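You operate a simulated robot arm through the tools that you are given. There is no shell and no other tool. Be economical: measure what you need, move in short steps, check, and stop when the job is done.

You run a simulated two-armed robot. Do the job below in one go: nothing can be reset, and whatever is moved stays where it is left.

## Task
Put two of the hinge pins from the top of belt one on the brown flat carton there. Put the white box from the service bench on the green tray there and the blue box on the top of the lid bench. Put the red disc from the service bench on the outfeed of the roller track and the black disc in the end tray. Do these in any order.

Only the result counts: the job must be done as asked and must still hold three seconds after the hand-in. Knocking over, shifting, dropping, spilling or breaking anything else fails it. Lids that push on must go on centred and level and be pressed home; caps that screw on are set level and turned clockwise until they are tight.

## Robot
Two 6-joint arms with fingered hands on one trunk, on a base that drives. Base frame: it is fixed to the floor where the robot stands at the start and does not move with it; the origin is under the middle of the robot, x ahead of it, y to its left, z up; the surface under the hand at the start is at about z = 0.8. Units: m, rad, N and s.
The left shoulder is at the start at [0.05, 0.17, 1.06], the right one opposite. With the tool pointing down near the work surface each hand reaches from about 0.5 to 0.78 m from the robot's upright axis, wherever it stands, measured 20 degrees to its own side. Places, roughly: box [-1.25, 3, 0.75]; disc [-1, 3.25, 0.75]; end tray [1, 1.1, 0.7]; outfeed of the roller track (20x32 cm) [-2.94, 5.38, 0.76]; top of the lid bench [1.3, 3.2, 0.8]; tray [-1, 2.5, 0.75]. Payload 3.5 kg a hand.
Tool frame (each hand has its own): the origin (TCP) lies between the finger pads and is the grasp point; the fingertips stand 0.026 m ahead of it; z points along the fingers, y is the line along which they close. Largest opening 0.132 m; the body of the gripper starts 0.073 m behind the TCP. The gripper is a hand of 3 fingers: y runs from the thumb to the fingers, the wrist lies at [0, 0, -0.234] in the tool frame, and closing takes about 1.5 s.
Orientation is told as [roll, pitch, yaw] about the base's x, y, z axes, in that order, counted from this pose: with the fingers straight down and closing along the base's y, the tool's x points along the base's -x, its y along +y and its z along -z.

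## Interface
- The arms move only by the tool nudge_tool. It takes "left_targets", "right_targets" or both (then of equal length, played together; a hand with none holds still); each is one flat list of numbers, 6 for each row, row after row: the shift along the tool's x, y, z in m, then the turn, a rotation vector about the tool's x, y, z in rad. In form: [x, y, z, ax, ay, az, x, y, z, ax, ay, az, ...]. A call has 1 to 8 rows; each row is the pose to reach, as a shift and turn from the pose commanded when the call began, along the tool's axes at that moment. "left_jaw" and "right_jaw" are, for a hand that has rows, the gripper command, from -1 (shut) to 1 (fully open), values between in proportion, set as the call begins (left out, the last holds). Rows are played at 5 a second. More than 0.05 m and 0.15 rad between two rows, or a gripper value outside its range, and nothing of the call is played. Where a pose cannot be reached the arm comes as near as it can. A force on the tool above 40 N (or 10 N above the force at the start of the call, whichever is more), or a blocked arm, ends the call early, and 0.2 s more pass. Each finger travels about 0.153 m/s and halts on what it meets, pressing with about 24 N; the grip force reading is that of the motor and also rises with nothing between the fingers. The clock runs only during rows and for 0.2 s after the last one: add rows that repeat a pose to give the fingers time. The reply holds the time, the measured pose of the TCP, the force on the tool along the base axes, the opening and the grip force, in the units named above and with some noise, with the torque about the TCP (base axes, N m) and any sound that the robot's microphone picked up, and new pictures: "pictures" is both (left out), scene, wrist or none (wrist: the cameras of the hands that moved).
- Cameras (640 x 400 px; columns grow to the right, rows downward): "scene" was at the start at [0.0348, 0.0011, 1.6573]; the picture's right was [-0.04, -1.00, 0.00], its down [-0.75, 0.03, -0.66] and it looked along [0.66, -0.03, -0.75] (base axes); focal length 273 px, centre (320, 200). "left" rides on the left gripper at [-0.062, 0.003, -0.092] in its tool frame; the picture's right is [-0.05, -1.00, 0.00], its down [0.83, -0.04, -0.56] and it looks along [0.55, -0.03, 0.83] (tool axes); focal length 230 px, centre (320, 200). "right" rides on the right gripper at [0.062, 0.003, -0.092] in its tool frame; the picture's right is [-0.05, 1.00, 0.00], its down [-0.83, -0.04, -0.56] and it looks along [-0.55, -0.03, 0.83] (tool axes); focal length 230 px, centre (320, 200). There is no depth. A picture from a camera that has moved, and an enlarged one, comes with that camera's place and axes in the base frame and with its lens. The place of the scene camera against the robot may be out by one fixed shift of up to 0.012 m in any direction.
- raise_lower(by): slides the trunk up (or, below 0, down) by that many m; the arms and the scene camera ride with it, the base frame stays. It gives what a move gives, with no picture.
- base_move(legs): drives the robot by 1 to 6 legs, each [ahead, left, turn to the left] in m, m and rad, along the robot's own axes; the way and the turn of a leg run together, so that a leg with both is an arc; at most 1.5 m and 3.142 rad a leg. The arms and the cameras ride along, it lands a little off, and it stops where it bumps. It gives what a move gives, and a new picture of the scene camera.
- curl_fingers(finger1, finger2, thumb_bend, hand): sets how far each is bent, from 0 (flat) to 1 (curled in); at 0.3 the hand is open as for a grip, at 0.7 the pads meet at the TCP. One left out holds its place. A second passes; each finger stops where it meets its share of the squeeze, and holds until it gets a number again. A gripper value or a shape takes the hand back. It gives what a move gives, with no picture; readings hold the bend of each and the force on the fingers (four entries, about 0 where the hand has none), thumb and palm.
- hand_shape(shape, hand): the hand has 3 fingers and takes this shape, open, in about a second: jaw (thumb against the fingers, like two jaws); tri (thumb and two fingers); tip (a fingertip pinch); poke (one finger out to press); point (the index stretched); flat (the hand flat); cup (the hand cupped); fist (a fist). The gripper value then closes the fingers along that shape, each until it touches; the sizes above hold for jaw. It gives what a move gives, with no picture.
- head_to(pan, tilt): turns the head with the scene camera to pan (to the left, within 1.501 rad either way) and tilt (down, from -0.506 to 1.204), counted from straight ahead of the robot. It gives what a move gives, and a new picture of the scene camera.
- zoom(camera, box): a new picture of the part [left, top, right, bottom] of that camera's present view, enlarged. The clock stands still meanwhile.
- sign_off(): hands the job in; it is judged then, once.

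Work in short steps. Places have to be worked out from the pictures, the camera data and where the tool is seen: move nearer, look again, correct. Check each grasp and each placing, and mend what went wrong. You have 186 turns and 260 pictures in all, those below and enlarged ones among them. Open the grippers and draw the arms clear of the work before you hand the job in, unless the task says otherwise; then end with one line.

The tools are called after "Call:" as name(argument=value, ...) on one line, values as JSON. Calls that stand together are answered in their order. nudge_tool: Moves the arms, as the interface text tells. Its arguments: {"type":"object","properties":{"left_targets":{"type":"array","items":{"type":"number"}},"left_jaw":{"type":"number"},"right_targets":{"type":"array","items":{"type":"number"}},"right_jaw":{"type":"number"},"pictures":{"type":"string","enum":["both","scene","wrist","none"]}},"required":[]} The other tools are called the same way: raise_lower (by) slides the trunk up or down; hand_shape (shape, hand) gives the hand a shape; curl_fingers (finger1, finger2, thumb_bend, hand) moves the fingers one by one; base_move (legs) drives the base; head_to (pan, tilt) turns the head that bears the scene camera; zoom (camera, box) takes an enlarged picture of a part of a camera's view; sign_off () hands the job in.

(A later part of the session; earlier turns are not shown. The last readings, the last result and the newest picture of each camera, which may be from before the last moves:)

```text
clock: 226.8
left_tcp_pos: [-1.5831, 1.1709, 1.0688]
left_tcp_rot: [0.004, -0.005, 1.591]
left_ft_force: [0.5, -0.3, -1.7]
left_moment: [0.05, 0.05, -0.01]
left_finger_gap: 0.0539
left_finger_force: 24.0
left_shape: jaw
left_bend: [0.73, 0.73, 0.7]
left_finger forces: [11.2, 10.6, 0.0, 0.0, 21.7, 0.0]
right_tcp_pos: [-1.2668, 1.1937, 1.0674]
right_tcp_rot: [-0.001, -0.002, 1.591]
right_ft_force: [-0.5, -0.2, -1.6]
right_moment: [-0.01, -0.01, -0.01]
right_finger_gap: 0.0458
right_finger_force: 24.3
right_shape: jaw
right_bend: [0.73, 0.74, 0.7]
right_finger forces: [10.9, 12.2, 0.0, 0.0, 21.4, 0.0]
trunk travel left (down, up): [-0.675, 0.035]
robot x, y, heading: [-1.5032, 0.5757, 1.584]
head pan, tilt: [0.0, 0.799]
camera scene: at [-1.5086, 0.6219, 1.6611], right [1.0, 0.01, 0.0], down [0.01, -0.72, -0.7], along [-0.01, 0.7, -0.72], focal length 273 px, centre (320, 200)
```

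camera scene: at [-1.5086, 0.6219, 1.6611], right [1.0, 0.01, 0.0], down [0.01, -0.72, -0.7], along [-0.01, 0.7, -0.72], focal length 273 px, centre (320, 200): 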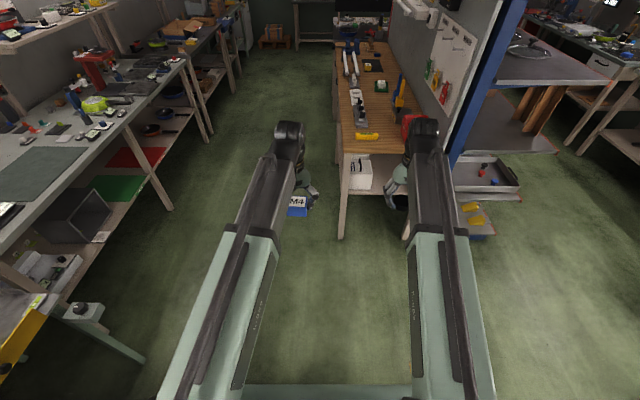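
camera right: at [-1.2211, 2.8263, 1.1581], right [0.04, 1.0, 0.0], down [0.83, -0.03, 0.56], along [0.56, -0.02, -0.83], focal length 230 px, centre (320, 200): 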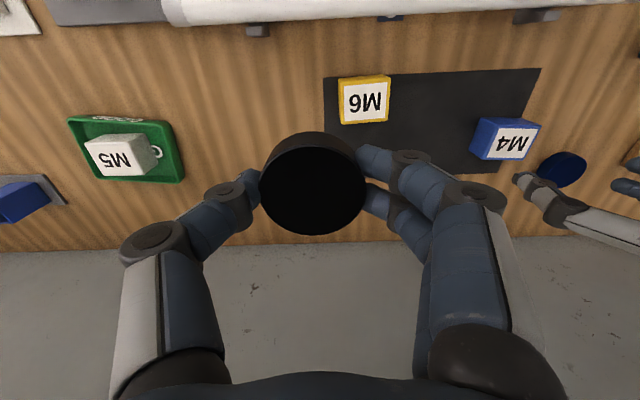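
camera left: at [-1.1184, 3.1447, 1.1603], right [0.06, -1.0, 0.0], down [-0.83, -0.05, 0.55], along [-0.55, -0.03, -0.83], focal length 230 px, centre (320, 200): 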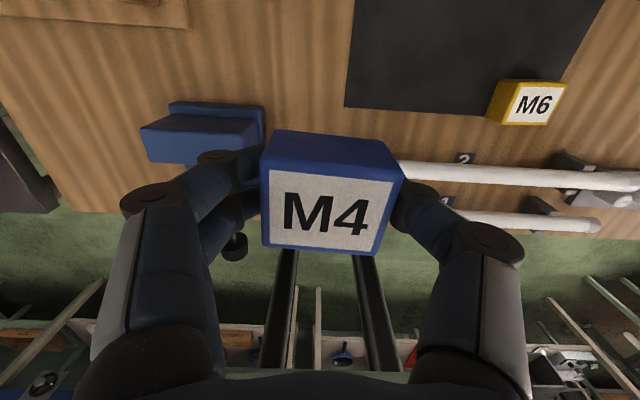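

Clear. I strafe right 1.45 m to x≈−0.05 and look up the corridor.

Call:
base_move(legs=[[0, -0.72, 0], [0, -0.72, -0.014]])

Call:
head_to(pan=0.0, tilt=0.5)

```text
clock: 234.3
left_tcp_pos: [-0.107, 1.1744, 1.0695]
left_tcp_rot: [0.005, -0.004, 1.56]
left_ft_force: [0.1, 0.0, -2.0]
left_moment: [-0.02, 0.0, 0.0]
left_finger_gap: 0.0537
left_finger_force: 24.0
left_shape: jaw
left_bend: [0.73, 0.73, 0.7]
left_finger forces: [11.1, 10.5, 0.0, 0.0, 21.6, 0.1]
right_tcp_pos: [0.2097, 1.1889, 1.0657]
right_tcp_rot: [0.001, -0.001, 1.558]
right_ft_force: [-0.4, -0.4, -1.1]
right_moment: [-0.03, 0.02, 0.06]
right_finger_gap: 0.0462
right_finger_force: 24.2
right_shape: jaw
right_bend: [0.73, 0.74, 0.7]
right_finger forces: [10.9, 12.3, 0.1, 0.0, 21.5, 0.0]
trunk travel left (down, up): [-0.675, 0.035]
robot x, y, heading: [-0.0465, 0.5814, 1.559]
head pan, tilt: [0.0, 0.799]
camera scene: at [-0.0485, 0.6244, 1.6611], right [1.0, -0.02, 0.0], down [-0.01, -0.72, -0.7], along [0.01, 0.7, -0.72], focal length 273 px, centre (320, 200)
```

scene: 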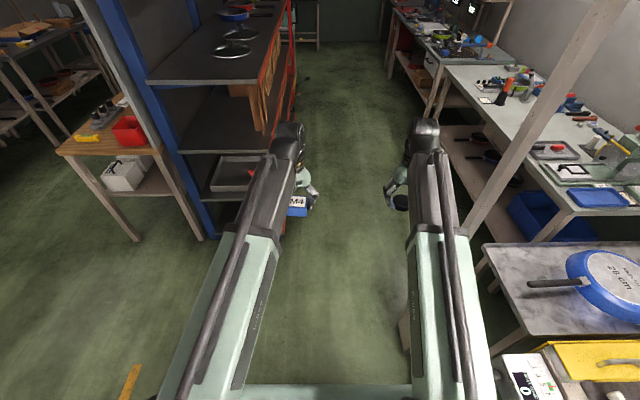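

```text
clock: 235.2
left_tcp_pos: [-0.1085, 1.1757, 1.0699]
left_tcp_rot: [0.003, -0.003, 1.56]
left_ft_force: [0.2, 0.2, -1.2]
left_moment: [-0.01, 0.0, 0.01]
left_finger_gap: 0.0537
left_finger_force: 23.4
left_shape: jaw
left_bend: [0.73, 0.73, 0.7]
left_finger forces: [11.2, 10.6, 0.1, 0.0, 21.7, 0.0]
right_tcp_pos: [0.2096, 1.1875, 1.0652]
right_tcp_rot: [-0.001, -0.001, 1.559]
right_ft_force: [0.7, 0.7, -1.2]
right_moment: [0.01, 0.01, 0.0]
right_finger_gap: 0.046
right_finger_force: 23.5
right_shape: jaw
right_bend: [0.73, 0.74, 0.7]
right_finger forces: [11.0, 12.2, 0.0, 0.0, 21.3, 0.0]
trunk travel left (down, up): [-0.675, 0.035]
robot x, y, heading: [-0.0476, 0.5793, 1.555]
head pan, tilt: [0.0, 0.499]
camera scene: at [-0.049, 0.6347, 1.687], right [1.0, -0.02, 0.0], down [-0.01, -0.48, -0.88], along [0.01, 0.88, -0.48], focal length 273 px, centre (320, 200)
```

scene: 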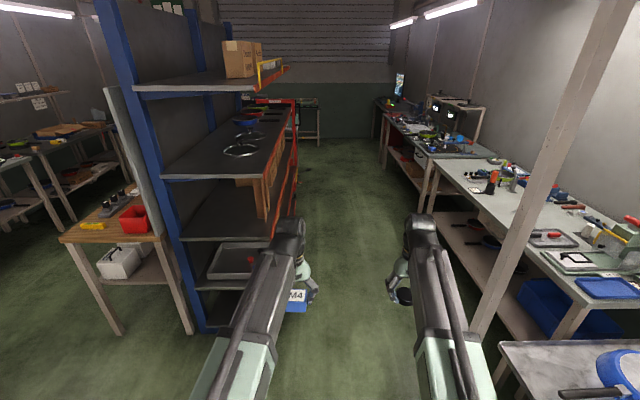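

I zoom in on the right-hand benches to find which is the lid bench.

Call:
zoom(camera="scene", box=[360, 60, 640, 235])

```text
2.29 times, centred on (500, 148) of scene
camera zoom: at [-0.049, 0.6347, 1.687], right [1.0, -0.02, 0.0], down [-0.01, -0.48, -0.88], along [0.01, 0.88, -0.48], focal length 624 px, centre (-91, 320)
```

zoom: 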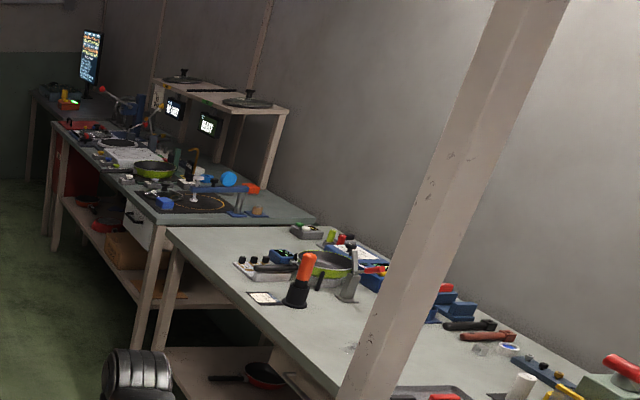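

The second bench (with pan lids on its shelf, starting at y≈3.1) should be the lid bench. Before going up I check the bin to my right.

Call:
head_to(pan=-0.8, tilt=0.95)

```text
clock: 236.3
left_tcp_pos: [-0.1073, 1.1753, 1.0689]
left_tcp_rot: [0.003, -0.005, 1.56]
left_ft_force: [0.1, 0.3, -1.4]
left_moment: [-0.04, 0.01, 0.01]
left_finger_gap: 0.0539
left_finger_force: 23.5
left_shape: jaw
left_bend: [0.73, 0.73, 0.7]
left_finger forces: [11.1, 10.5, 0.0, 0.0, 21.7, 0.0]
right_tcp_pos: [0.2092, 1.1879, 1.067]
right_tcp_rot: [0.0, -0.002, 1.559]
right_ft_force: [0.3, 0.4, -0.9]
right_moment: [0.01, 0.02, -0.01]
right_finger_gap: 0.046
right_finger_force: 23.9
right_shape: jaw
right_bend: [0.73, 0.74, 0.7]
right_finger forces: [10.9, 12.3, 0.0, 0.1, 21.4, 0.0]
trunk travel left (down, up): [-0.675, 0.035]
robot x, y, heading: [-0.0466, 0.5784, 1.557]
head pan, tilt: [-0.799, 0.949]
camera scene: at [0.0023, 0.5937, 1.6496], right [0.69, -0.73, 0.0], down [-0.59, -0.56, -0.58], along [0.42, 0.4, -0.81], focal length 273 px, centre (320, 200)
```

scene: 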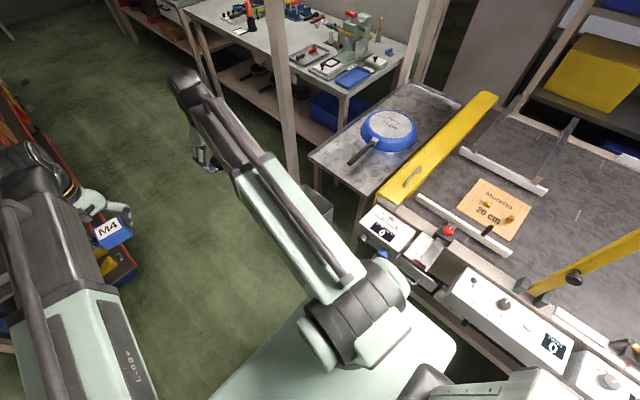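

The bin is at about [.48,1.1] and the pole at [.81,1.66]; both pins still lie on the carton. The end tray spans x≥.59, y .82–1.2 with a free corner near [.68,1.13]. I deliver the black disc first: forward .68 and turn right to face it.

Call:
base_move(legs=[[0.7, 0.02, 0], [0, 0, -1.56]])

Call:
head_to(pan=-0.15, tilt=0.9)

```text
clock: 242.7
left_tcp_pos: [0.4391, 1.6176, 1.0678]
left_tcp_rot: [0.0, -0.002, 0.49]
left_ft_force: [-0.3, 0.5, -2.0]
left_moment: [0.0, 0.01, 0.01]
left_finger_gap: 0.0536
left_finger_force: 24.2
left_shape: jaw
left_bend: [0.73, 0.73, 0.7]
left_finger forces: [11.5, 10.9, 0.0, 0.0, 22.4, 0.0]
right_tcp_pos: [0.5941, 1.3735, 1.0642]
right_tcp_rot: [-0.003, 0.002, 0.542]
right_ft_force: [-0.2, -0.7, -0.8]
right_moment: [-0.01, 0.0, 0.03]
right_finger_gap: 0.0457
right_finger_force: 24.0
right_shape: jaw
right_bend: [0.74, 0.74, 0.7]
right_finger forces: [11.5, 12.9, 0.0, 0.0, 22.6, 0.1]
trunk travel left (down, up): [-0.675, 0.035]
robot x, y, heading: [-0.0487, 1.2744, 0.487]
head pan, tilt: [-0.799, 0.949]
stopped in leg 2: the robot was blocked; the commanded pose is now the measured one
camera scene: at [-0.0235, 1.2427, 1.6499], right [-0.31, -0.95, 0.0], down [-0.77, 0.25, -0.58], along [0.55, -0.18, -0.81], focal length 273 px, centre (320, 200)
```

scene: 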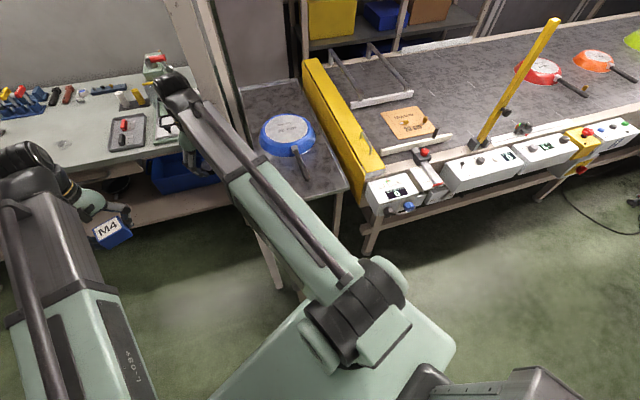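

```text
clock: 243.7
left_tcp_pos: [0.439, 1.6178, 1.0672]
left_tcp_rot: [0.001, -0.002, 0.489]
left_ft_force: [-0.2, -0.3, -1.7]
left_moment: [0.02, 0.0, 0.0]
left_finger_gap: 0.054
left_finger_force: 24.6
left_shape: jaw
left_bend: [0.73, 0.73, 0.7]
left_finger forces: [11.6, 11.0, 0.2, 0.0, 22.3, 0.1]
right_tcp_pos: [0.5949, 1.373, 1.0648]
right_tcp_rot: [-0.004, 0.004, 0.539]
right_ft_force: [-0.7, -0.5, -1.3]
right_moment: [0.05, 0.0, 0.02]
right_finger_gap: 0.0458
right_finger_force: 24.4
right_shape: jaw
right_bend: [0.74, 0.74, 0.7]
right_finger forces: [11.5, 12.8, 0.1, 0.0, 22.6, 0.0]
trunk travel left (down, up): [-0.675, 0.035]
robot x, y, heading: [-0.0519, 1.2723, 0.483]
head pan, tilt: [-0.15, 0.901]
camera scene: at [-0.0214, 1.2919, 1.6531], right [0.33, -0.94, 0.01], down [-0.74, -0.26, -0.62], along [0.59, 0.2, -0.78], focal length 273 px, centre (320, 200)
```

scene: 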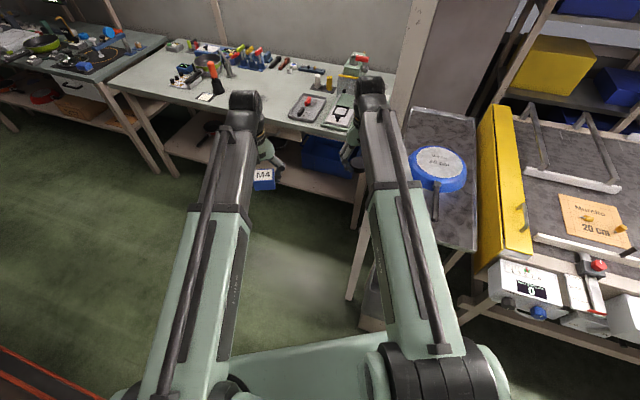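

My right arm met the pole, which is really at about [.60,1.28]. I turn back, retreat, shift away from it, then face the tray so that the pole falls between the two arms.

Call:
base_move(legs=[[0, 0, 1.05], [-0.35, 0.3, 0]])

Call:
nudge_tool(left_targets=[0, 0.04, 0, 0, 0, 0, 0, 0.08, 0, 0, 0, 0, 0, 0.12, 0, 0, 0, 0, 0, 0.16, 0, 0, 0, 0, 0, 0.2, 0, 0, 0, 0], pictures="none")

Call:
base_move(legs=[[0, 0, -1.54]])

```text
clock: 249.1
left_tcp_pos: [-0.4135, 1.5253, 1.0684]
left_tcp_rot: [0.003, -0.004, 1.551]
left_ft_force: [-0.2, -0.3, -1.9]
left_moment: [0.01, -0.01, -0.01]
left_finger_gap: 0.0537
left_finger_force: 24.0
left_shape: jaw
left_bend: [0.73, 0.73, 0.7]
left_finger forces: [11.4, 10.7, 0.0, 0.0, 22.3, 0.0]
right_tcp_pos: [-0.1218, 1.5423, 1.0659]
right_tcp_rot: [-0.001, -0.001, 1.595]
right_ft_force: [0.4, 0.3, -1.1]
right_moment: [0.03, 0.0, -0.01]
right_finger_gap: 0.0456
right_finger_force: 24.0
right_shape: jaw
right_bend: [0.74, 0.74, 0.7]
right_finger forces: [10.5, 13.1, 0.0, 0.1, 21.9, 0.0]
trunk travel left (down, up): [-0.675, 0.035]
robot x, y, heading: [-0.3584, 0.9296, 1.552]
head pan, tilt: [-0.15, 0.901]
camera scene: at [-0.3488, 0.9674, 1.6532], right [0.98, -0.17, 0.0], down [-0.13, -0.77, -0.62], along [0.11, 0.61, -0.78], focal length 273 px, centre (320, 200)
```

scene: 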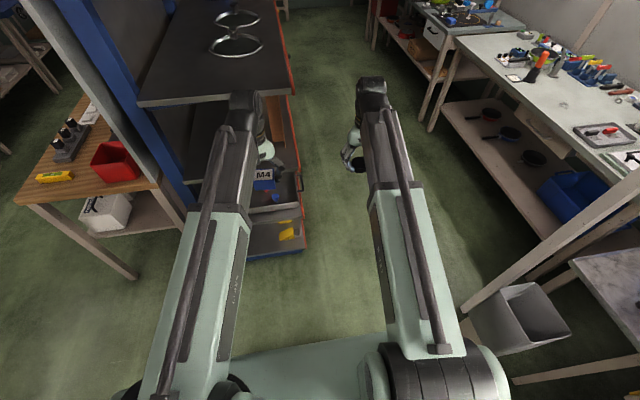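

```text
clock: 250.3
left_tcp_pos: [-0.6143, 1.5276, 1.0653]
left_tcp_rot: [0.006, -0.004, 1.552]
left_ft_force: [0.1, 0.5, -2.1]
left_moment: [-0.01, -0.04, 0.01]
left_finger_gap: 0.0534
left_finger_force: 24.1
left_shape: jaw
left_bend: [0.73, 0.73, 0.7]
left_finger forces: [11.5, 10.7, 0.1, 0.0, 22.2, 0.1]
right_tcp_pos: [-0.1215, 1.5419, 1.0656]
right_tcp_rot: [0.001, 0.001, 1.596]
right_ft_force: [-0.6, -0.1, -1.3]
right_moment: [-0.01, -0.03, -0.02]
right_finger_gap: 0.0458
right_finger_force: 23.9
right_shape: jaw
right_bend: [0.74, 0.74, 0.7]
right_finger forces: [10.4, 13.1, 0.1, 0.0, 21.9, 0.0]
trunk travel left (down, up): [-0.675, 0.035]
robot x, y, heading: [-0.3575, 0.9311, 1.543]
head pan, tilt: [-0.15, 0.901]
```

```text
clock: 254.5
left_tcp_pos: [0.2364, 1.1948, 1.0649]
left_tcp_rot: [0.005, -0.002, -0.001]
left_ft_force: [-0.3, -0.1, -1.5]
left_moment: [0.04, 0.01, -0.01]
left_finger_gap: 0.0533
left_finger_force: 23.8
left_shape: jaw
left_bend: [0.73, 0.73, 0.7]
left_finger forces: [11.2, 10.4, 0.0, 0.1, 21.6, 0.0]
right_tcp_pos: [0.2602, 0.7039, 1.0653]
right_tcp_rot: [0.002, 0.003, 0.044]
right_ft_force: [-0.8, -0.1, -1.0]
right_moment: [0.01, 0.02, -0.01]
right_finger_gap: 0.0457
right_finger_force: 24.1
right_shape: jaw
right_bend: [0.74, 0.74, 0.7]
right_finger forces: [9.9, 12.9, 0.1, 0.0, 21.8, 0.0]
trunk travel left (down, up): [-0.675, 0.035]
robot x, y, heading: [-0.3552, 0.9313, -0.004]
head pan, tilt: [-0.15, 0.901]
camera scene: at [-0.3254, 0.9221, 1.6532], right [-0.15, -0.99, 0.0], down [-0.77, 0.12, -0.62], along [0.61, -0.1, -0.78], focal length 273 px, centre (320, 200)
```

scene: 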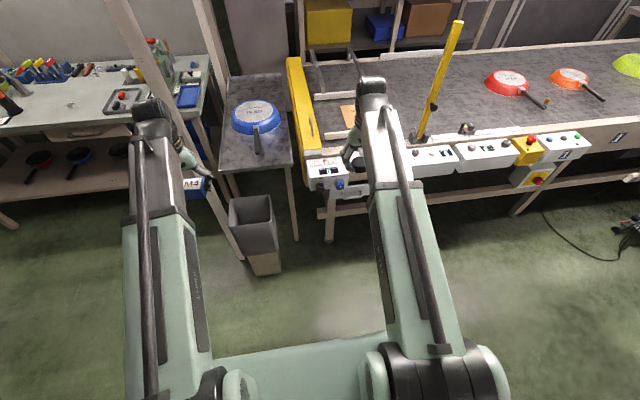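

Now it's clear: the pole is at [.565,1.31] and the tray spans y .90–1.23 with the pan handle along y≈1.055. I'll place the disc at about [.66,.975], right of the handle, gripping along x. I yaw the right hand by 90° here.

Call:
nudge_tool(right_targets=[0, 0, 0, 0, 0, 0.14, 0, 0, 0, 0, 0, 0.28, 0, 0, 0, 0, 0, 0.42, 0, 0, 0, 0, 0, 0.56, 0, 0, 0, 0, 0, 0.7, 0, 0, 0, 0, 0, 0.84, 0, 0, 0, 0, 0, 0.98, 0, 0, 0, 0, 0, 1.12], pictures="none")

Call:
nudge_tool(right_targets=[0, 0, 0, 0, 0, 0.14, 0, 0, 0, 0, 0, 0.28, 0, 0, 0, 0, 0, 0.42, 0, 0, 0, 0, 0, 0.49], pictures="none")

Call:
base_move(legs=[[0, 0.25, 0], [0.36, 0, 0]])

```text
clock: 256.3
left_tcp_pos: [0.2365, 1.1969, 1.0649]
left_tcp_rot: [0.003, -0.004, -0.002]
left_ft_force: [-0.4, -0.7, -1.4]
left_moment: [0.02, -0.03, -0.03]
left_finger_gap: 0.0534
left_finger_force: 24.1
left_shape: jaw
left_bend: [0.73, 0.73, 0.7]
left_finger forces: [11.2, 10.4, 0.1, 0.0, 21.6, 0.0]
right_tcp_pos: [0.2603, 0.7048, 1.0654]
right_tcp_rot: [-0.002, 0.003, -1.081]
right_ft_force: [-0.1, -0.1, -1.9]
right_moment: [0.02, -0.04, 0.0]
right_finger_gap: 0.0453
right_finger_force: 24.3
right_shape: jaw
right_bend: [0.74, 0.74, 0.7]
right_finger forces: [9.9, 12.9, 0.1, 0.0, 21.6, 0.1]
trunk travel left (down, up): [-0.675, 0.035]
robot x, y, heading: [-0.3546, 0.9303, -0.009]
head pan, tilt: [-0.15, 0.901]
```

```text
clock: 257.3
left_tcp_pos: [0.2366, 1.197, 1.066]
left_tcp_rot: [0.003, -0.004, -0.003]
left_ft_force: [0.6, 0.0, -0.8]
left_moment: [0.0, 0.01, -0.02]
left_finger_gap: 0.0532
left_finger_force: 24.0
left_shape: jaw
left_bend: [0.73, 0.73, 0.7]
left_finger forces: [11.2, 10.4, 0.1, 0.1, 21.6, 0.0]
right_tcp_pos: [0.2592, 0.7043, 1.0664]
right_tcp_rot: [-0.002, 0.002, -1.57]
right_ft_force: [1.0, -0.3, -1.9]
right_moment: [0.02, -0.03, 0.0]
right_finger_gap: 0.0455
right_finger_force: 24.1
right_shape: jaw
right_bend: [0.74, 0.74, 0.7]
right_finger forces: [10.0, 12.9, 0.0, 0.1, 21.6, 0.1]
trunk travel left (down, up): [-0.675, 0.035]
robot x, y, heading: [-0.3555, 0.9299, -0.007]
head pan, tilt: [-0.15, 0.901]
```

```text
clock: 261.1
left_tcp_pos: [0.6013, 1.4565, 1.0646]
left_tcp_rot: [0.005, -0.003, 0.008]
left_ft_force: [0.2, 0.4, -2.3]
left_moment: [-0.01, 0.02, 0.0]
left_finger_gap: 0.0533
left_finger_force: 24.3
left_shape: jaw
left_bend: [0.73, 0.73, 0.7]
left_finger forces: [11.2, 10.4, 0.0, 0.1, 21.6, 0.0]
right_tcp_pos: [0.6291, 0.9651, 1.0652]
right_tcp_rot: [-0.001, 0.001, -1.559]
right_ft_force: [0.6, 0.8, -1.4]
right_moment: [0.0, 0.03, -0.01]
right_finger_gap: 0.0454
right_finger_force: 24.1
right_shape: jaw
right_bend: [0.74, 0.74, 0.7]
right_finger forces: [10.0, 12.8, 0.0, 0.0, 21.6, 0.0]
trunk travel left (down, up): [-0.675, 0.035]
robot x, y, heading: [0.0112, 1.1845, 0.003]
head pan, tilt: [-0.15, 0.901]
camera scene: at [0.0428, 1.1778, 1.6532], right [-0.15, -0.99, 0.0], down [-0.78, 0.11, -0.62], along [0.61, -0.09, -0.78], focal length 273 px, centre (320, 200)
```

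scene: 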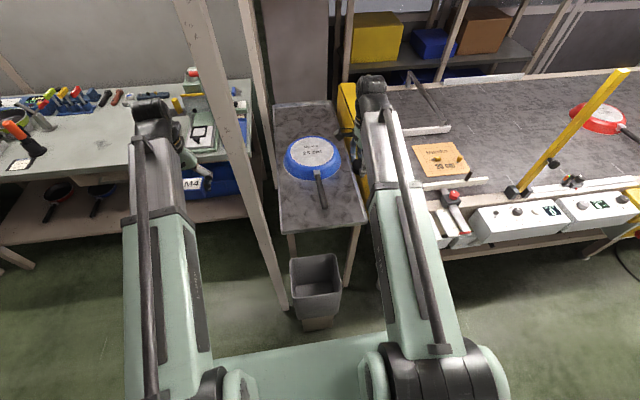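

In position with the pole between the arms. I check the right wrist camera.

Call:
zoom(camera="right", box=[0, 0, 640, 400])

```text
1.00 times, centred on (320, 200) of right (not enlarged: the box is as wide or as high as the picture)
camera zoom: at [0.6319, 1.0279, 1.1572], right [1.0, -0.04, 0.0], down [-0.03, -0.83, 0.55], along [-0.02, -0.55, -0.83], focal length 230 px, centre (320, 200)
```

zoom: 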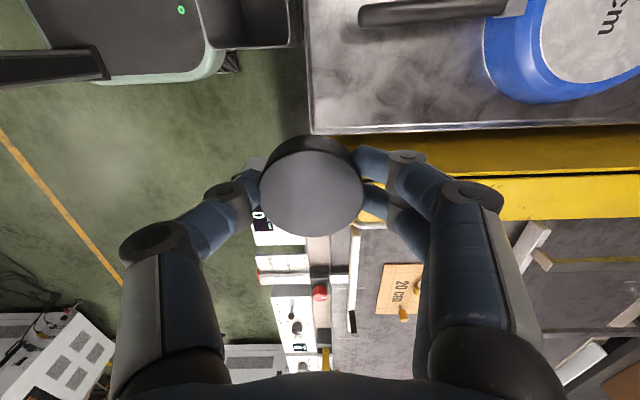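

The tray's near-right corner is at about [.615,.91]. I move over [.69,.975] and lower to .90.

Call:
nudge_tool(right_targets=[0.005, 0.03, 0, 0, 0, 0, 0.01, 0.061, 0.01, 0, 0, 0, 0.01, 0.061, 0.055, 0, 0, 0, 0.01, 0.061, 0.1, 0, 0, 0, 0.01, 0.061, 0.145, 0, 0, 0, 0.01, 0.061, 0.165, 0, 0, 0], pictures="both")

```text
clock: 262.5
left_tcp_pos: [0.6016, 1.4575, 1.0655]
left_tcp_rot: [0.003, -0.003, 0.008]
left_ft_force: [-0.8, 0.0, -1.6]
left_moment: [0.02, 0.01, 0.0]
left_finger_gap: 0.0533
left_finger_force: 23.6
left_shape: jaw
left_bend: [0.73, 0.73, 0.7]
left_finger forces: [11.2, 10.4, 0.0, 0.0, 21.7, 0.0]
right_tcp_pos: [0.6893, 0.9769, 0.8989]
right_tcp_rot: [-0.003, 0.003, -1.559]
right_ft_force: [0.2, -0.1, -1.1]
right_moment: [-0.01, -0.02, 0.03]
right_finger_gap: 0.0455
right_finger_force: 24.3
right_shape: jaw
right_bend: [0.74, 0.74, 0.7]
right_finger forces: [10.1, 13.1, 0.0, 0.0, 21.7, 0.0]
trunk travel left (down, up): [-0.675, 0.035]
robot x, y, heading: [0.0118, 1.185, 0.005]
head pan, tilt: [-0.15, 0.901]
camera scene: at [0.0414, 1.1779, 1.6532], right [-0.15, -0.99, 0.0], down [-0.78, 0.11, -0.62], along [0.61, -0.09, -0.78], focal length 273 px, centre (320, 200)
camera right: at [0.6921, 1.0394, 0.9915], right [1.0, -0.04, 0.0], down [-0.03, -0.83, 0.55], along [-0.02, -0.55, -0.83], focal length 230 px, centre (320, 200)
```

scene: 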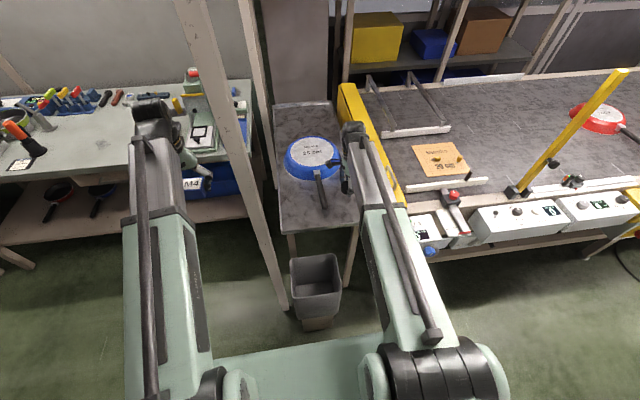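
right: 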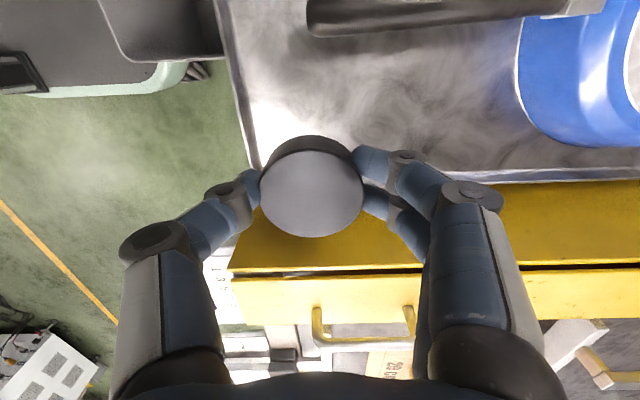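

From two views the tray surface is at z≈.72 with its right rim at y≈.893. I lower to TCP ≈.77.

Call:
nudge_tool(right_targets=[-0.006, 0, 0.04, 0, 0, 0, -0.006, 0, 0.08, 0, 0, 0, -0.006, 0, 0.11, 0, 0, 0, -0.006, 0, 0.13, 0, 0, 0], pictures="wrist")

```text
clock: 263.5
left_tcp_pos: [0.6023, 1.4569, 1.0647]
left_tcp_rot: [0.004, -0.004, 0.01]
left_ft_force: [0.1, -0.3, -0.3]
left_moment: [-0.01, 0.05, 0.0]
left_finger_gap: 0.0531
left_finger_force: 23.7
left_shape: jaw
left_bend: [0.73, 0.73, 0.7]
left_finger forces: [11.2, 10.4, 0.1, 0.0, 21.6, 0.0]
right_tcp_pos: [0.6881, 0.9723, 0.7718]
right_tcp_rot: [0.0, 0.003, -1.56]
right_ft_force: [0.0, 0.9, -1.5]
right_moment: [0.01, -0.02, 0.0]
right_finger_gap: 0.0455
right_finger_force: 23.7
right_shape: jaw
right_bend: [0.74, 0.74, 0.7]
right_finger forces: [10.3, 13.1, 0.1, 0.0, 21.6, 0.0]
trunk travel left (down, up): [-0.675, 0.035]
robot x, y, heading: [0.012, 1.1817, 0.004]
head pan, tilt: [-0.15, 0.901]
camera right: at [0.6906, 1.0341, 0.8634], right [1.0, -0.04, 0.0], down [-0.03, -0.83, 0.55], along [-0.02, -0.55, -0.83], focal length 230 px, centre (320, 200)
```

right: 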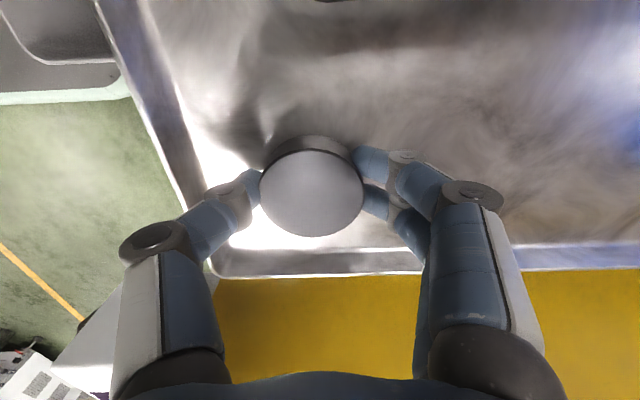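

The tray rim lies clear around the disc. I continue down until contact.

Call:
nudge_tool(right_targets=[0, 0, 0.004, 0, 0, 0, 0, 0, 0.008, 0, 0, 0, 0, 0, 0.012, 0, 0, 0], pictures="none")

Call:
nudge_tool(right_targets=[0, 0, 0.003, 0, 0, 0, 0, 0, 0.006, 0, 0, 0], pictures="none")

Call:
nudge_tool(right_targets=[0, 0, 0.002, 0, 0, 0, 0, 0, 0.004, 0, 0, 0], pictures="none")

```text
clock: 264.3
left_tcp_pos: [0.5993, 1.4573, 1.0662]
left_tcp_rot: [0.003, -0.005, 0.009]
left_ft_force: [0.2, -0.6, -1.1]
left_moment: [-0.04, -0.04, -0.01]
left_finger_gap: 0.0536
left_finger_force: 24.0
left_shape: jaw
left_bend: [0.73, 0.73, 0.7]
left_finger forces: [11.2, 10.4, 0.0, 0.0, 21.6, 0.0]
right_tcp_pos: [0.688, 0.971, 0.7623]
right_tcp_rot: [0.003, -0.001, -1.557]
right_ft_force: [1.6, 2.3, 23.5]
right_moment: [-0.04, 0.09, 0.01]
right_finger_gap: 0.0459
right_finger_force: 24.1
right_shape: jaw
right_bend: [0.74, 0.74, 0.7]
right_finger forces: [15.9, 20.8, 0.0, 0.0, 30.7, 0.0]
trunk travel left (down, up): [-0.675, 0.035]
robot x, y, heading: [0.0124, 1.188, 0.002]
head pan, tilt: [-0.15, 0.901]
```

```text
clock: 264.7
left_tcp_pos: [0.6004, 1.4578, 1.0653]
left_tcp_rot: [0.003, -0.005, 0.008]
left_ft_force: [-0.1, 0.7, -1.8]
left_moment: [0.02, -0.01, -0.02]
left_finger_gap: 0.0533
left_finger_force: 24.2
left_shape: jaw
left_bend: [0.73, 0.73, 0.7]
left_finger forces: [11.2, 10.4, 0.1, 0.1, 21.5, 0.0]
right_tcp_pos: [0.6883, 0.9715, 0.7629]
right_tcp_rot: [0.003, 0.002, -1.556]
right_ft_force: [-5.1, 1.9, 22.5]
right_moment: [0.0, 0.6, -0.09]
right_finger_gap: 0.0469
right_finger_force: 24.2
right_shape: jaw
right_bend: [0.74, 0.75, 0.7]
right_finger forces: [13.5, 17.7, 0.0, 0.1, 35.8, 0.0]
trunk travel left (down, up): [-0.675, 0.035]
robot x, y, heading: [0.0117, 1.1847, 0.002]
head pan, tilt: [-0.15, 0.901]
stopped in row 2 (right hand): the force on the tool passed its limit at 44 N (the readings are from after the stop); the commanded pose is now the measured one
```

```text
clock: 265.2
left_tcp_pos: [0.5992, 1.458, 1.0662]
left_tcp_rot: [0.004, -0.006, 0.009]
left_ft_force: [0.7, 0.0, -0.8]
left_moment: [-0.01, 0.03, 0.0]
left_finger_gap: 0.0532
left_finger_force: 23.5
left_shape: jaw
left_bend: [0.73, 0.73, 0.7]
left_finger forces: [11.2, 10.4, 0.1, 0.0, 21.6, 0.0]
right_tcp_pos: [0.6903, 0.9715, 0.7611]
right_tcp_rot: [0.006, 0.0, -1.557]
right_ft_force: [-6.9, 2.5, 23.4]
right_moment: [0.0, 0.82, -0.05]
right_finger_gap: 0.0475
right_finger_force: 24.1
right_shape: jaw
right_bend: [0.74, 0.75, 0.7]
right_finger forces: [12.2, 16.4, 0.1, 0.1, 37.6, 0.0]
trunk travel left (down, up): [-0.675, 0.035]
robot x, y, heading: [0.0119, 1.1814, 0.008]
head pan, tilt: [-0.15, 0.901]
stopped in row 2 (right hand): the force on the tool passed its limit at 42 N (the readings are from after the stop); the commanded pose is now the measured one
```

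Firm contact. I ease up 2 mm, open and then lift.

Call:
nudge_tool(right_targets=[0, 0, -0.0025, 0, 0, 0, 0, 0, -0.0025, 0, 0, 0], pictures="none")

Call:
nudge_tool(right_targets=[0, 0, 0, 0, 0, 0, 0, 0, 0, 0, 0, 0, 0, 0, 0, 0, 0, 0], right_jaw=0.1, pictures="none")

Call:
nudge_tool(right_targets=[0, 0, -0.03, 0, 0, 0, 0, 0, -0.07, 0, 0, 0, 0, 0, -0.11, 0, 0, 0, 0, 0, -0.15, 0, 0, 0, 0, 0, -0.19, 0, 0, 0, 0, 0, -0.23, 0, 0, 0, 0, 0, -0.27, 0, 0, 0, 0, 0, -0.3, 0, 0, 0], pictures="wrist")

```text
clock: 265.8
left_tcp_pos: [0.5993, 1.4575, 1.0656]
left_tcp_rot: [0.004, -0.005, 0.008]
left_ft_force: [0.9, -0.3, -2.1]
left_moment: [0.01, 0.03, 0.02]
left_finger_gap: 0.0532
left_finger_force: 24.2
left_shape: jaw
left_bend: [0.73, 0.73, 0.7]
left_finger forces: [11.1, 10.4, 0.1, 0.0, 21.6, 0.0]
right_tcp_pos: [0.6902, 0.9708, 0.7624]
right_tcp_rot: [0.006, 0.001, -1.558]
right_ft_force: [-4.4, 2.1, 10.6]
right_moment: [0.02, 0.38, -0.06]
right_finger_gap: 0.0473
right_finger_force: 24.9
right_shape: jaw
right_bend: [0.74, 0.75, 0.7]
right_finger forces: [11.5, 15.3, 0.0, 0.0, 28.6, 0.1]
trunk travel left (down, up): [-0.675, 0.035]
robot x, y, heading: [0.0077, 1.1842, 0.003]
head pan, tilt: [-0.15, 0.901]
```

```text
clock: 266.6
left_tcp_pos: [0.5996, 1.4574, 1.0656]
left_tcp_rot: [0.004, -0.006, 0.008]
left_ft_force: [-0.6, 1.2, -1.0]
left_moment: [-0.01, 0.02, -0.02]
left_finger_gap: 0.0534
left_finger_force: 24.0
left_shape: jaw
left_bend: [0.73, 0.73, 0.7]
left_finger forces: [11.2, 10.4, 0.1, 0.0, 21.6, 0.1]
right_tcp_pos: [0.6907, 0.9705, 0.7626]
right_tcp_rot: [0.007, 0.0, -1.558]
right_ft_force: [-0.4, -0.8, 10.6]
right_moment: [-0.02, -0.1, -0.04]
right_finger_gap: 0.0673
right_finger_force: 0.1
right_shape: jaw
right_bend: [0.73, 0.73, 0.7]
right_finger forces: [3.5, 3.4, 0.1, 0.0, 3.6, 0.0]
trunk travel left (down, up): [-0.675, 0.035]
robot x, y, heading: [0.0067, 1.1849, 0.003]
head pan, tilt: [-0.15, 0.901]
```

```text
clock: 268.4
left_tcp_pos: [0.601, 1.4576, 1.0647]
left_tcp_rot: [0.004, -0.004, 0.009]
left_ft_force: [0.0, 0.6, -2.1]
left_moment: [0.01, 0.01, 0.02]
left_finger_gap: 0.0535
left_finger_force: 23.8
left_shape: jaw
left_bend: [0.73, 0.73, 0.7]
left_finger forces: [11.2, 10.4, 0.0, 0.0, 21.6, 0.0]
right_tcp_pos: [0.691, 0.9721, 1.0618]
right_tcp_rot: [0.004, 0.003, -1.557]
right_ft_force: [0.0, -0.1, 0.5]
right_moment: [0.03, 0.0, 0.0]
right_finger_gap: 0.0719
right_finger_force: 0.1
right_shape: jaw
right_bend: [0.72, 0.72, 0.7]
right_finger forces: [0.1, 0.0, 0.0, 0.1, 0.0, 0.0]
trunk travel left (down, up): [-0.675, 0.035]
robot x, y, heading: [0.011, 1.1861, 0.006]
head pan, tilt: [-0.15, 0.901]
camera right: at [0.6933, 1.0347, 1.1537], right [1.0, -0.04, 0.01], down [-0.04, -0.83, 0.55], along [-0.02, -0.55, -0.83], focal length 230 px, centre (320, 200)
```

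right: 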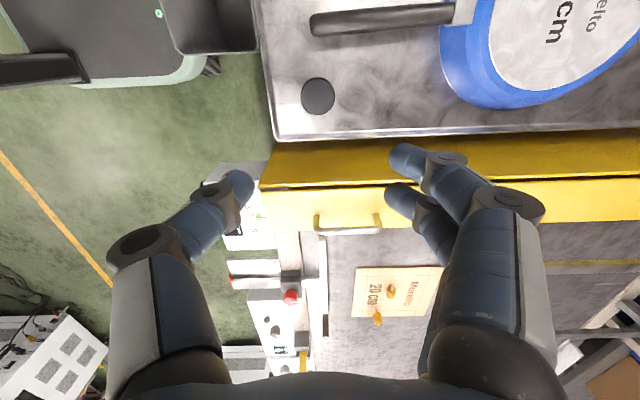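

The black disc lies in the end tray. I back off, straighten the right hand, bring the left hand in, and turn up the corridor.

Call:
base_move(legs=[[-0.36, 0, 0], [0, -0.28, 0]])

Call:
nudge_tool(right_targets=[0, -0.02, 0, 0, 0, -0.14, 0, -0.04, 0, 0, 0, -0.28, 0, -0.06, 0, 0, 0, -0.42, 0, -0.08, 0, 0, 0, -0.56, 0, -0.1, 0, 0, 0, -0.7, 0, -0.1, 0, 0, 0, -0.84, 0, -0.1, 0, 0, 0, -0.98, 0, -0.1, 0, 0, 0, -1.12], left_targets=[0, -0.02, 0, 0, 0, 0, 0, -0.04, 0, 0, 0, 0, 0, -0.06, 0, 0, 0, 0, 0, -0.08, 0, 0, 0, 0, 0, -0.1, 0, 0, 0, 0, 0, -0.12, 0, 0, 0, 0, 0, -0.14, 0, 0, 0, 0, 0, -0.15, 0, 0, 0, 0], pictures="none")

Call:
nudge_tool(right_targets=[0, 0, 0, 0, 0, -0.14, 0, 0, 0, 0, 0, -0.28, 0, 0, 0, 0, 0, -0.42], pictures="none")

Call:
base_move(legs=[[0, 0, 1.56], [0, -0.43, 0]])

```text
clock: 272.3
left_tcp_pos: [0.2482, 1.1833, 1.0655]
left_tcp_rot: [0.007, -0.003, 0.025]
left_ft_force: [0.4, -0.1, -1.8]
left_moment: [-0.03, -0.04, -0.03]
left_finger_gap: 0.0536
left_finger_force: 23.8
left_shape: jaw
left_bend: [0.73, 0.73, 0.7]
left_finger forces: [11.1, 10.3, 0.1, 0.1, 21.7, 0.0]
right_tcp_pos: [0.3465, 0.7012, 1.0613]
right_tcp_rot: [0.006, 0.002, -1.54]
right_ft_force: [0.0, 0.1, 0.9]
right_moment: [0.03, 0.0, -0.03]
right_finger_gap: 0.072
right_finger_force: 0.0
right_shape: jaw
right_bend: [0.72, 0.72, 0.7]
right_finger forces: [0.0, 0.0, 0.2, 0.0, 0.0, 0.1]
trunk travel left (down, up): [-0.675, 0.035]
robot x, y, heading: [-0.3428, 0.9023, 0.017]
head pan, tilt: [-0.15, 0.901]
camera scene: at [-0.307, 0.8944, 1.6532], right [-0.13, -0.99, 0.0], down [-0.78, 0.1, -0.62], along [0.62, -0.08, -0.78], focal length 273 px, centre (320, 200)
```

scene: 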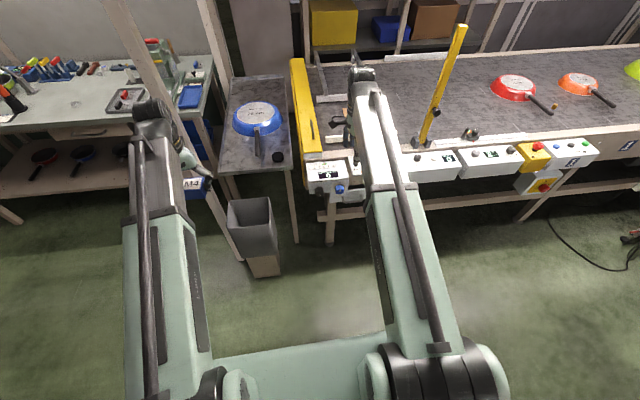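

```text
clock: 274.1
left_tcp_pos: [0.2511, 1.0349, 1.0613]
left_tcp_rot: [0.002, -0.003, 0.027]
left_ft_force: [-0.4, -0.8, -1.2]
left_moment: [0.04, -0.02, -0.02]
left_finger_gap: 0.0535
left_finger_force: 23.7
left_shape: jaw
left_bend: [0.73, 0.73, 0.7]
left_finger forces: [11.2, 10.4, 0.0, 0.0, 21.6, 0.0]
right_tcp_pos: [0.2458, 0.6993, 1.0594]
right_tcp_rot: [0.004, -0.005, -0.416]
right_ft_force: [0.3, 0.0, -0.6]
right_moment: [0.02, 0.0, 0.0]
right_finger_gap: 0.0721
right_finger_force: 0.1
right_shape: jaw
right_bend: [0.72, 0.72, 0.7]
right_finger forces: [0.0, 0.0, 0.0, 0.0, 0.0, 0.0]
trunk travel left (down, up): [-0.675, 0.035]
robot x, y, heading: [-0.3408, 0.9021, 0.024]
head pan, tilt: [-0.15, 0.901]
```

```text
clock: 274.9
left_tcp_pos: [0.2527, 1.0318, 1.0619]
left_tcp_rot: [0.003, -0.004, 0.026]
left_ft_force: [-0.2, -0.1, -2.6]
left_moment: [0.02, -0.01, -0.03]
left_finger_gap: 0.0535
left_finger_force: 23.3
left_shape: jaw
left_bend: [0.73, 0.73, 0.7]
left_finger forces: [11.2, 10.3, 0.1, 0.0, 21.5, 0.0]
right_tcp_pos: [0.2455, 0.699, 1.0593]
right_tcp_rot: [0.002, -0.005, 0.002]
right_ft_force: [1.4, 0.1, -0.1]
right_moment: [0.02, 0.01, -0.02]
right_finger_gap: 0.072
right_finger_force: 0.0
right_shape: jaw
right_bend: [0.72, 0.72, 0.7]
right_finger forces: [0.0, 0.0, 0.0, 0.0, 0.0, 0.0]
trunk travel left (down, up): [-0.675, 0.035]
robot x, y, heading: [-0.3401, 0.9028, 0.021]
head pan, tilt: [-0.15, 0.901]
```

```text
clock: 281.3
left_tcp_pos: [0.0169, 1.4852, 1.0638]
left_tcp_rot: [0.006, -0.003, 1.543]
left_ft_force: [0.0, -0.4, -1.3]
left_moment: [0.0, 0.01, -0.02]
left_finger_gap: 0.0535
left_finger_force: 24.4
left_shape: jaw
left_bend: [0.73, 0.73, 0.7]
left_finger forces: [11.2, 10.4, 0.0, 0.1, 21.6, 0.0]
right_tcp_pos: [0.3517, 1.4624, 1.0605]
right_tcp_rot: [0.001, -0.004, 1.518]
right_ft_force: [-0.1, -0.2, 0.0]
right_moment: [0.0, -0.01, 0.01]
right_finger_gap: 0.0721
right_finger_force: 0.0
right_shape: jaw
right_bend: [0.72, 0.72, 0.7]
right_finger forces: [0.0, 0.1, 0.0, 0.0, 0.0, 0.0]
trunk travel left (down, up): [-0.675, 0.035]
robot x, y, heading: [0.1133, 0.8895, 1.538]
head pan, tilt: [-0.15, 0.901]
camera scene: at [0.1254, 0.9275, 1.6532], right [0.98, -0.18, 0.0], down [-0.14, -0.77, -0.62], along [0.11, 0.61, -0.78], focal length 273 px, centre (320, 200)
```

scene: 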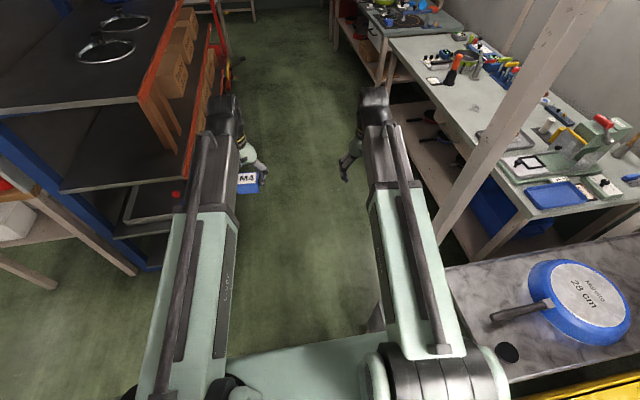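

The corridor is tight between pole (x≈.535) and rack (x≈−.28). I go forward .64, shift right .1, then forward again.

Call:
base_move(legs=[[0.64, 0, 0.03], [0, -0.09, 0], [0.5, 0, 0]])

Call:
head_to(pan=-0.6, tilt=0.5)

```text
clock: 288.1
left_tcp_pos: [0.123, 2.6086, 1.062]
left_tcp_rot: [0.003, -0.004, 1.554]
left_ft_force: [-1.3, -0.4, -1.7]
left_moment: [-0.02, 0.02, 0.0]
left_finger_gap: 0.0535
left_finger_force: 23.9
left_shape: jaw
left_bend: [0.73, 0.73, 0.7]
left_finger forces: [11.2, 10.4, 0.0, 0.1, 21.6, 0.1]
right_tcp_pos: [0.4568, 2.5895, 1.0602]
right_tcp_rot: [0.002, -0.005, 1.527]
right_ft_force: [0.3, 0.4, 0.4]
right_moment: [-0.02, 0.0, 0.0]
right_finger_gap: 0.0719
right_finger_force: 0.1
right_shape: jaw
right_bend: [0.72, 0.72, 0.7]
right_finger forces: [0.1, 0.1, 0.0, 0.0, 0.0, 0.0]
trunk travel left (down, up): [-0.675, 0.035]
robot x, y, heading: [0.2305, 2.0129, 1.55]
head pan, tilt: [-0.15, 0.901]
camera scene: at [0.2382, 2.0523, 1.6532], right [0.99, -0.17, 0.0], down [-0.13, -0.77, -0.62], along [0.1, 0.61, -0.78], focal length 273 px, centre (320, 200)
```

scene: 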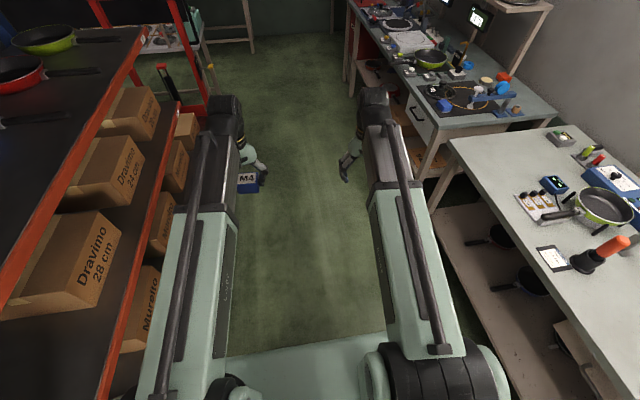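

```text
clock: 289.0
left_tcp_pos: [0.1232, 2.6081, 1.0623]
left_tcp_rot: [0.003, -0.003, 1.556]
left_ft_force: [1.1, 0.3, -1.6]
left_moment: [0.03, -0.02, 0.0]
left_finger_gap: 0.0534
left_finger_force: 23.8
left_shape: jaw
left_bend: [0.73, 0.73, 0.7]
left_finger forces: [11.2, 10.5, 0.1, 0.1, 21.6, 0.0]
right_tcp_pos: [0.4579, 2.588, 1.0601]
right_tcp_rot: [0.002, -0.004, 1.529]
right_ft_force: [-0.1, -1.5, 0.5]
right_moment: [0.0, 0.03, 0.03]
right_finger_gap: 0.0719
right_finger_force: 0.0
right_shape: jaw
right_bend: [0.72, 0.72, 0.7]
right_finger forces: [0.0, 0.0, 0.0, 0.0, 0.0, 0.0]
trunk travel left (down, up): [-0.675, 0.035]
robot x, y, heading: [0.2299, 2.0102, 1.556]
head pan, tilt: [-0.6, 0.499]
camera scene: at [0.2783, 2.0509, 1.687], right [0.81, -0.58, 0.0], down [-0.28, -0.39, -0.88], along [0.51, 0.71, -0.48], focal length 273 px, centre (320, 200)
```

scene: 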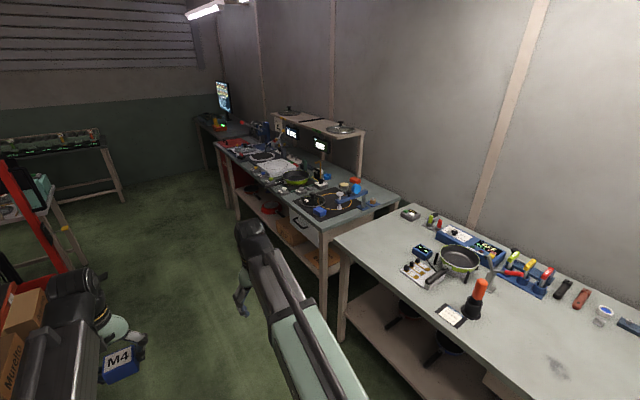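

I zoom in on the second bench to identify it.

Call:
zoom(camera="scene", box=[200, 90, 420, 228])

```text
2.90 times, centred on (310, 159) of scene
camera zoom: at [0.2783, 2.0509, 1.687], right [0.81, -0.58, 0.0], down [-0.28, -0.39, -0.88], along [0.51, 0.71, -0.48], focal length 791 px, centre (349, 319)
```

zoom: 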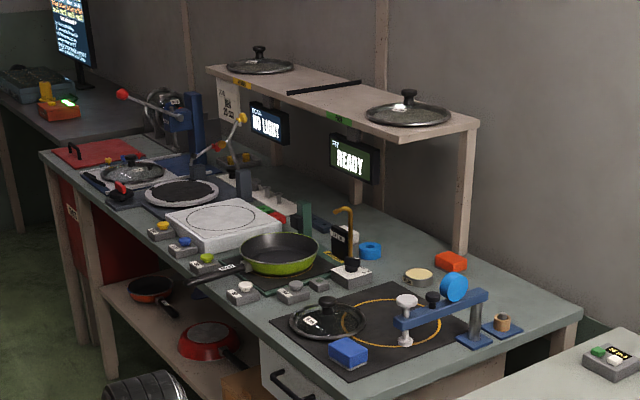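

The second bench, with the glass lids, is the lid bench; there's a free strip at its near end around [1.2,3.08]. I drive to about [.45,2.87] and turn to face it.

Call:
base_move(legs=[[0.86, -0.22, 0], [0, 0, -1.55]])

Call:
head_to(pan=0.25, tilt=0.75)

```text
clock: 297.4
left_tcp_pos: [1.062, 2.9894, 1.0624]
left_tcp_rot: [0.003, -0.005, 0.015]
left_ft_force: [-0.7, 0.6, -1.5]
left_moment: [0.0, 0.0, -0.02]
left_finger_gap: 0.0533
left_finger_force: 24.3
left_shape: jaw
left_bend: [0.73, 0.74, 0.7]
left_finger forces: [11.1, 10.4, 0.0, 0.0, 21.4, 0.1]
right_tcp_pos: [1.0532, 2.6544, 1.0596]
right_tcp_rot: [0.002, -0.004, -0.013]
right_ft_force: [0.0, -0.3, 0.5]
right_moment: [0.03, -0.03, 0.0]
right_finger_gap: 0.0719
right_finger_force: 0.1
right_shape: jaw
right_bend: [0.72, 0.72, 0.7]
right_finger forces: [0.0, 0.0, 0.0, 0.1, 0.0, 0.0]
trunk travel left (down, up): [-0.675, 0.035]
robot x, y, heading: [0.4709, 2.8628, 0.007]
head pan, tilt: [-0.6, 0.499]
camera scene: at [0.5027, 2.8186, 1.6871], right [-0.56, -0.83, 0.0], down [-0.4, 0.27, -0.88], along [0.73, -0.49, -0.48], focal length 273 px, centre (320, 200)
```

scene: 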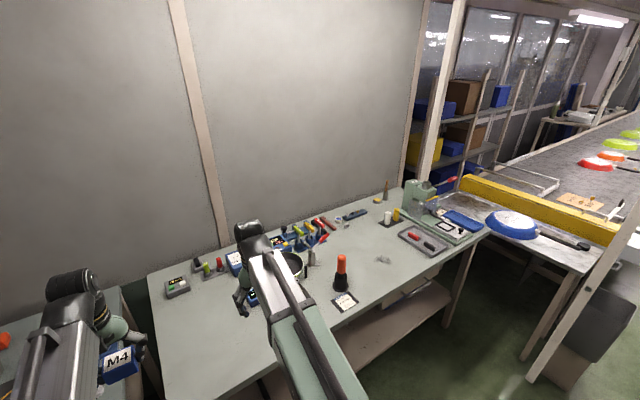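

```text
clock: 298.6
left_tcp_pos: [1.062, 2.9889, 1.0624]
left_tcp_rot: [0.002, -0.004, 0.014]
left_ft_force: [0.5, 0.5, -1.7]
left_moment: [-0.01, 0.03, -0.02]
left_finger_gap: 0.053
left_finger_force: 23.9
left_shape: jaw
left_bend: [0.73, 0.74, 0.7]
left_finger forces: [11.0, 10.4, 0.1, 0.0, 21.4, 0.0]
right_tcp_pos: [1.0523, 2.6554, 1.0585]
right_tcp_rot: [0.002, -0.005, -0.011]
right_ft_force: [0.0, 0.6, -0.4]
right_moment: [0.0, -0.03, 0.05]
right_finger_gap: 0.0723
right_finger_force: 0.1
right_shape: jaw
right_bend: [0.72, 0.72, 0.7]
right_finger forces: [0.1, 0.1, 0.0, 0.0, 0.0, 0.0]
trunk travel left (down, up): [-0.675, 0.035]
robot x, y, heading: [0.4701, 2.8645, 0.009]
head pan, tilt: [0.25, 0.75]
camera scene: at [0.5073, 2.8905, 1.6651], right [0.26, -0.97, 0.0], down [-0.66, -0.17, -0.73], along [0.71, 0.19, -0.68], focal length 273 px, centre (320, 200)
```

scene: 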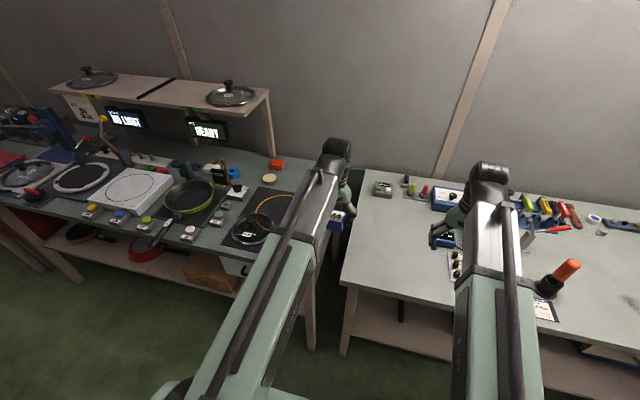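

The left hand is over the gap between the benches. I check the left wrist camera.

Call:
zoom(camera="left", box=[0, 0, 640, 400])

```text
1.00 times, centred on (320, 200) of left (not enlarged: the box is as wide or as high as the picture)
camera zoom: at [1.1249, 2.9942, 1.1535], right [0.07, -1.0, 0.0], down [-0.83, -0.06, 0.55], along [-0.55, -0.03, -0.83], focal length 230 px, centre (320, 200)
```

zoom: 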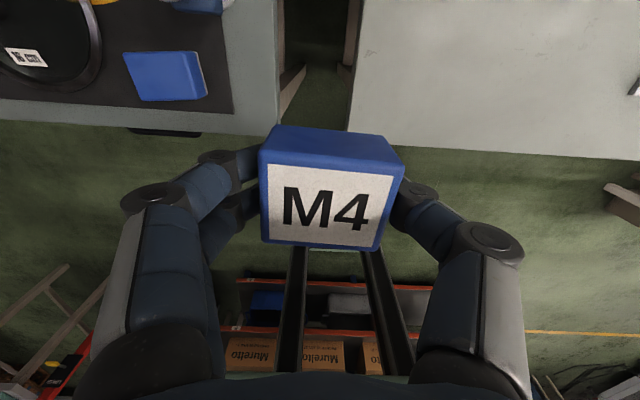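

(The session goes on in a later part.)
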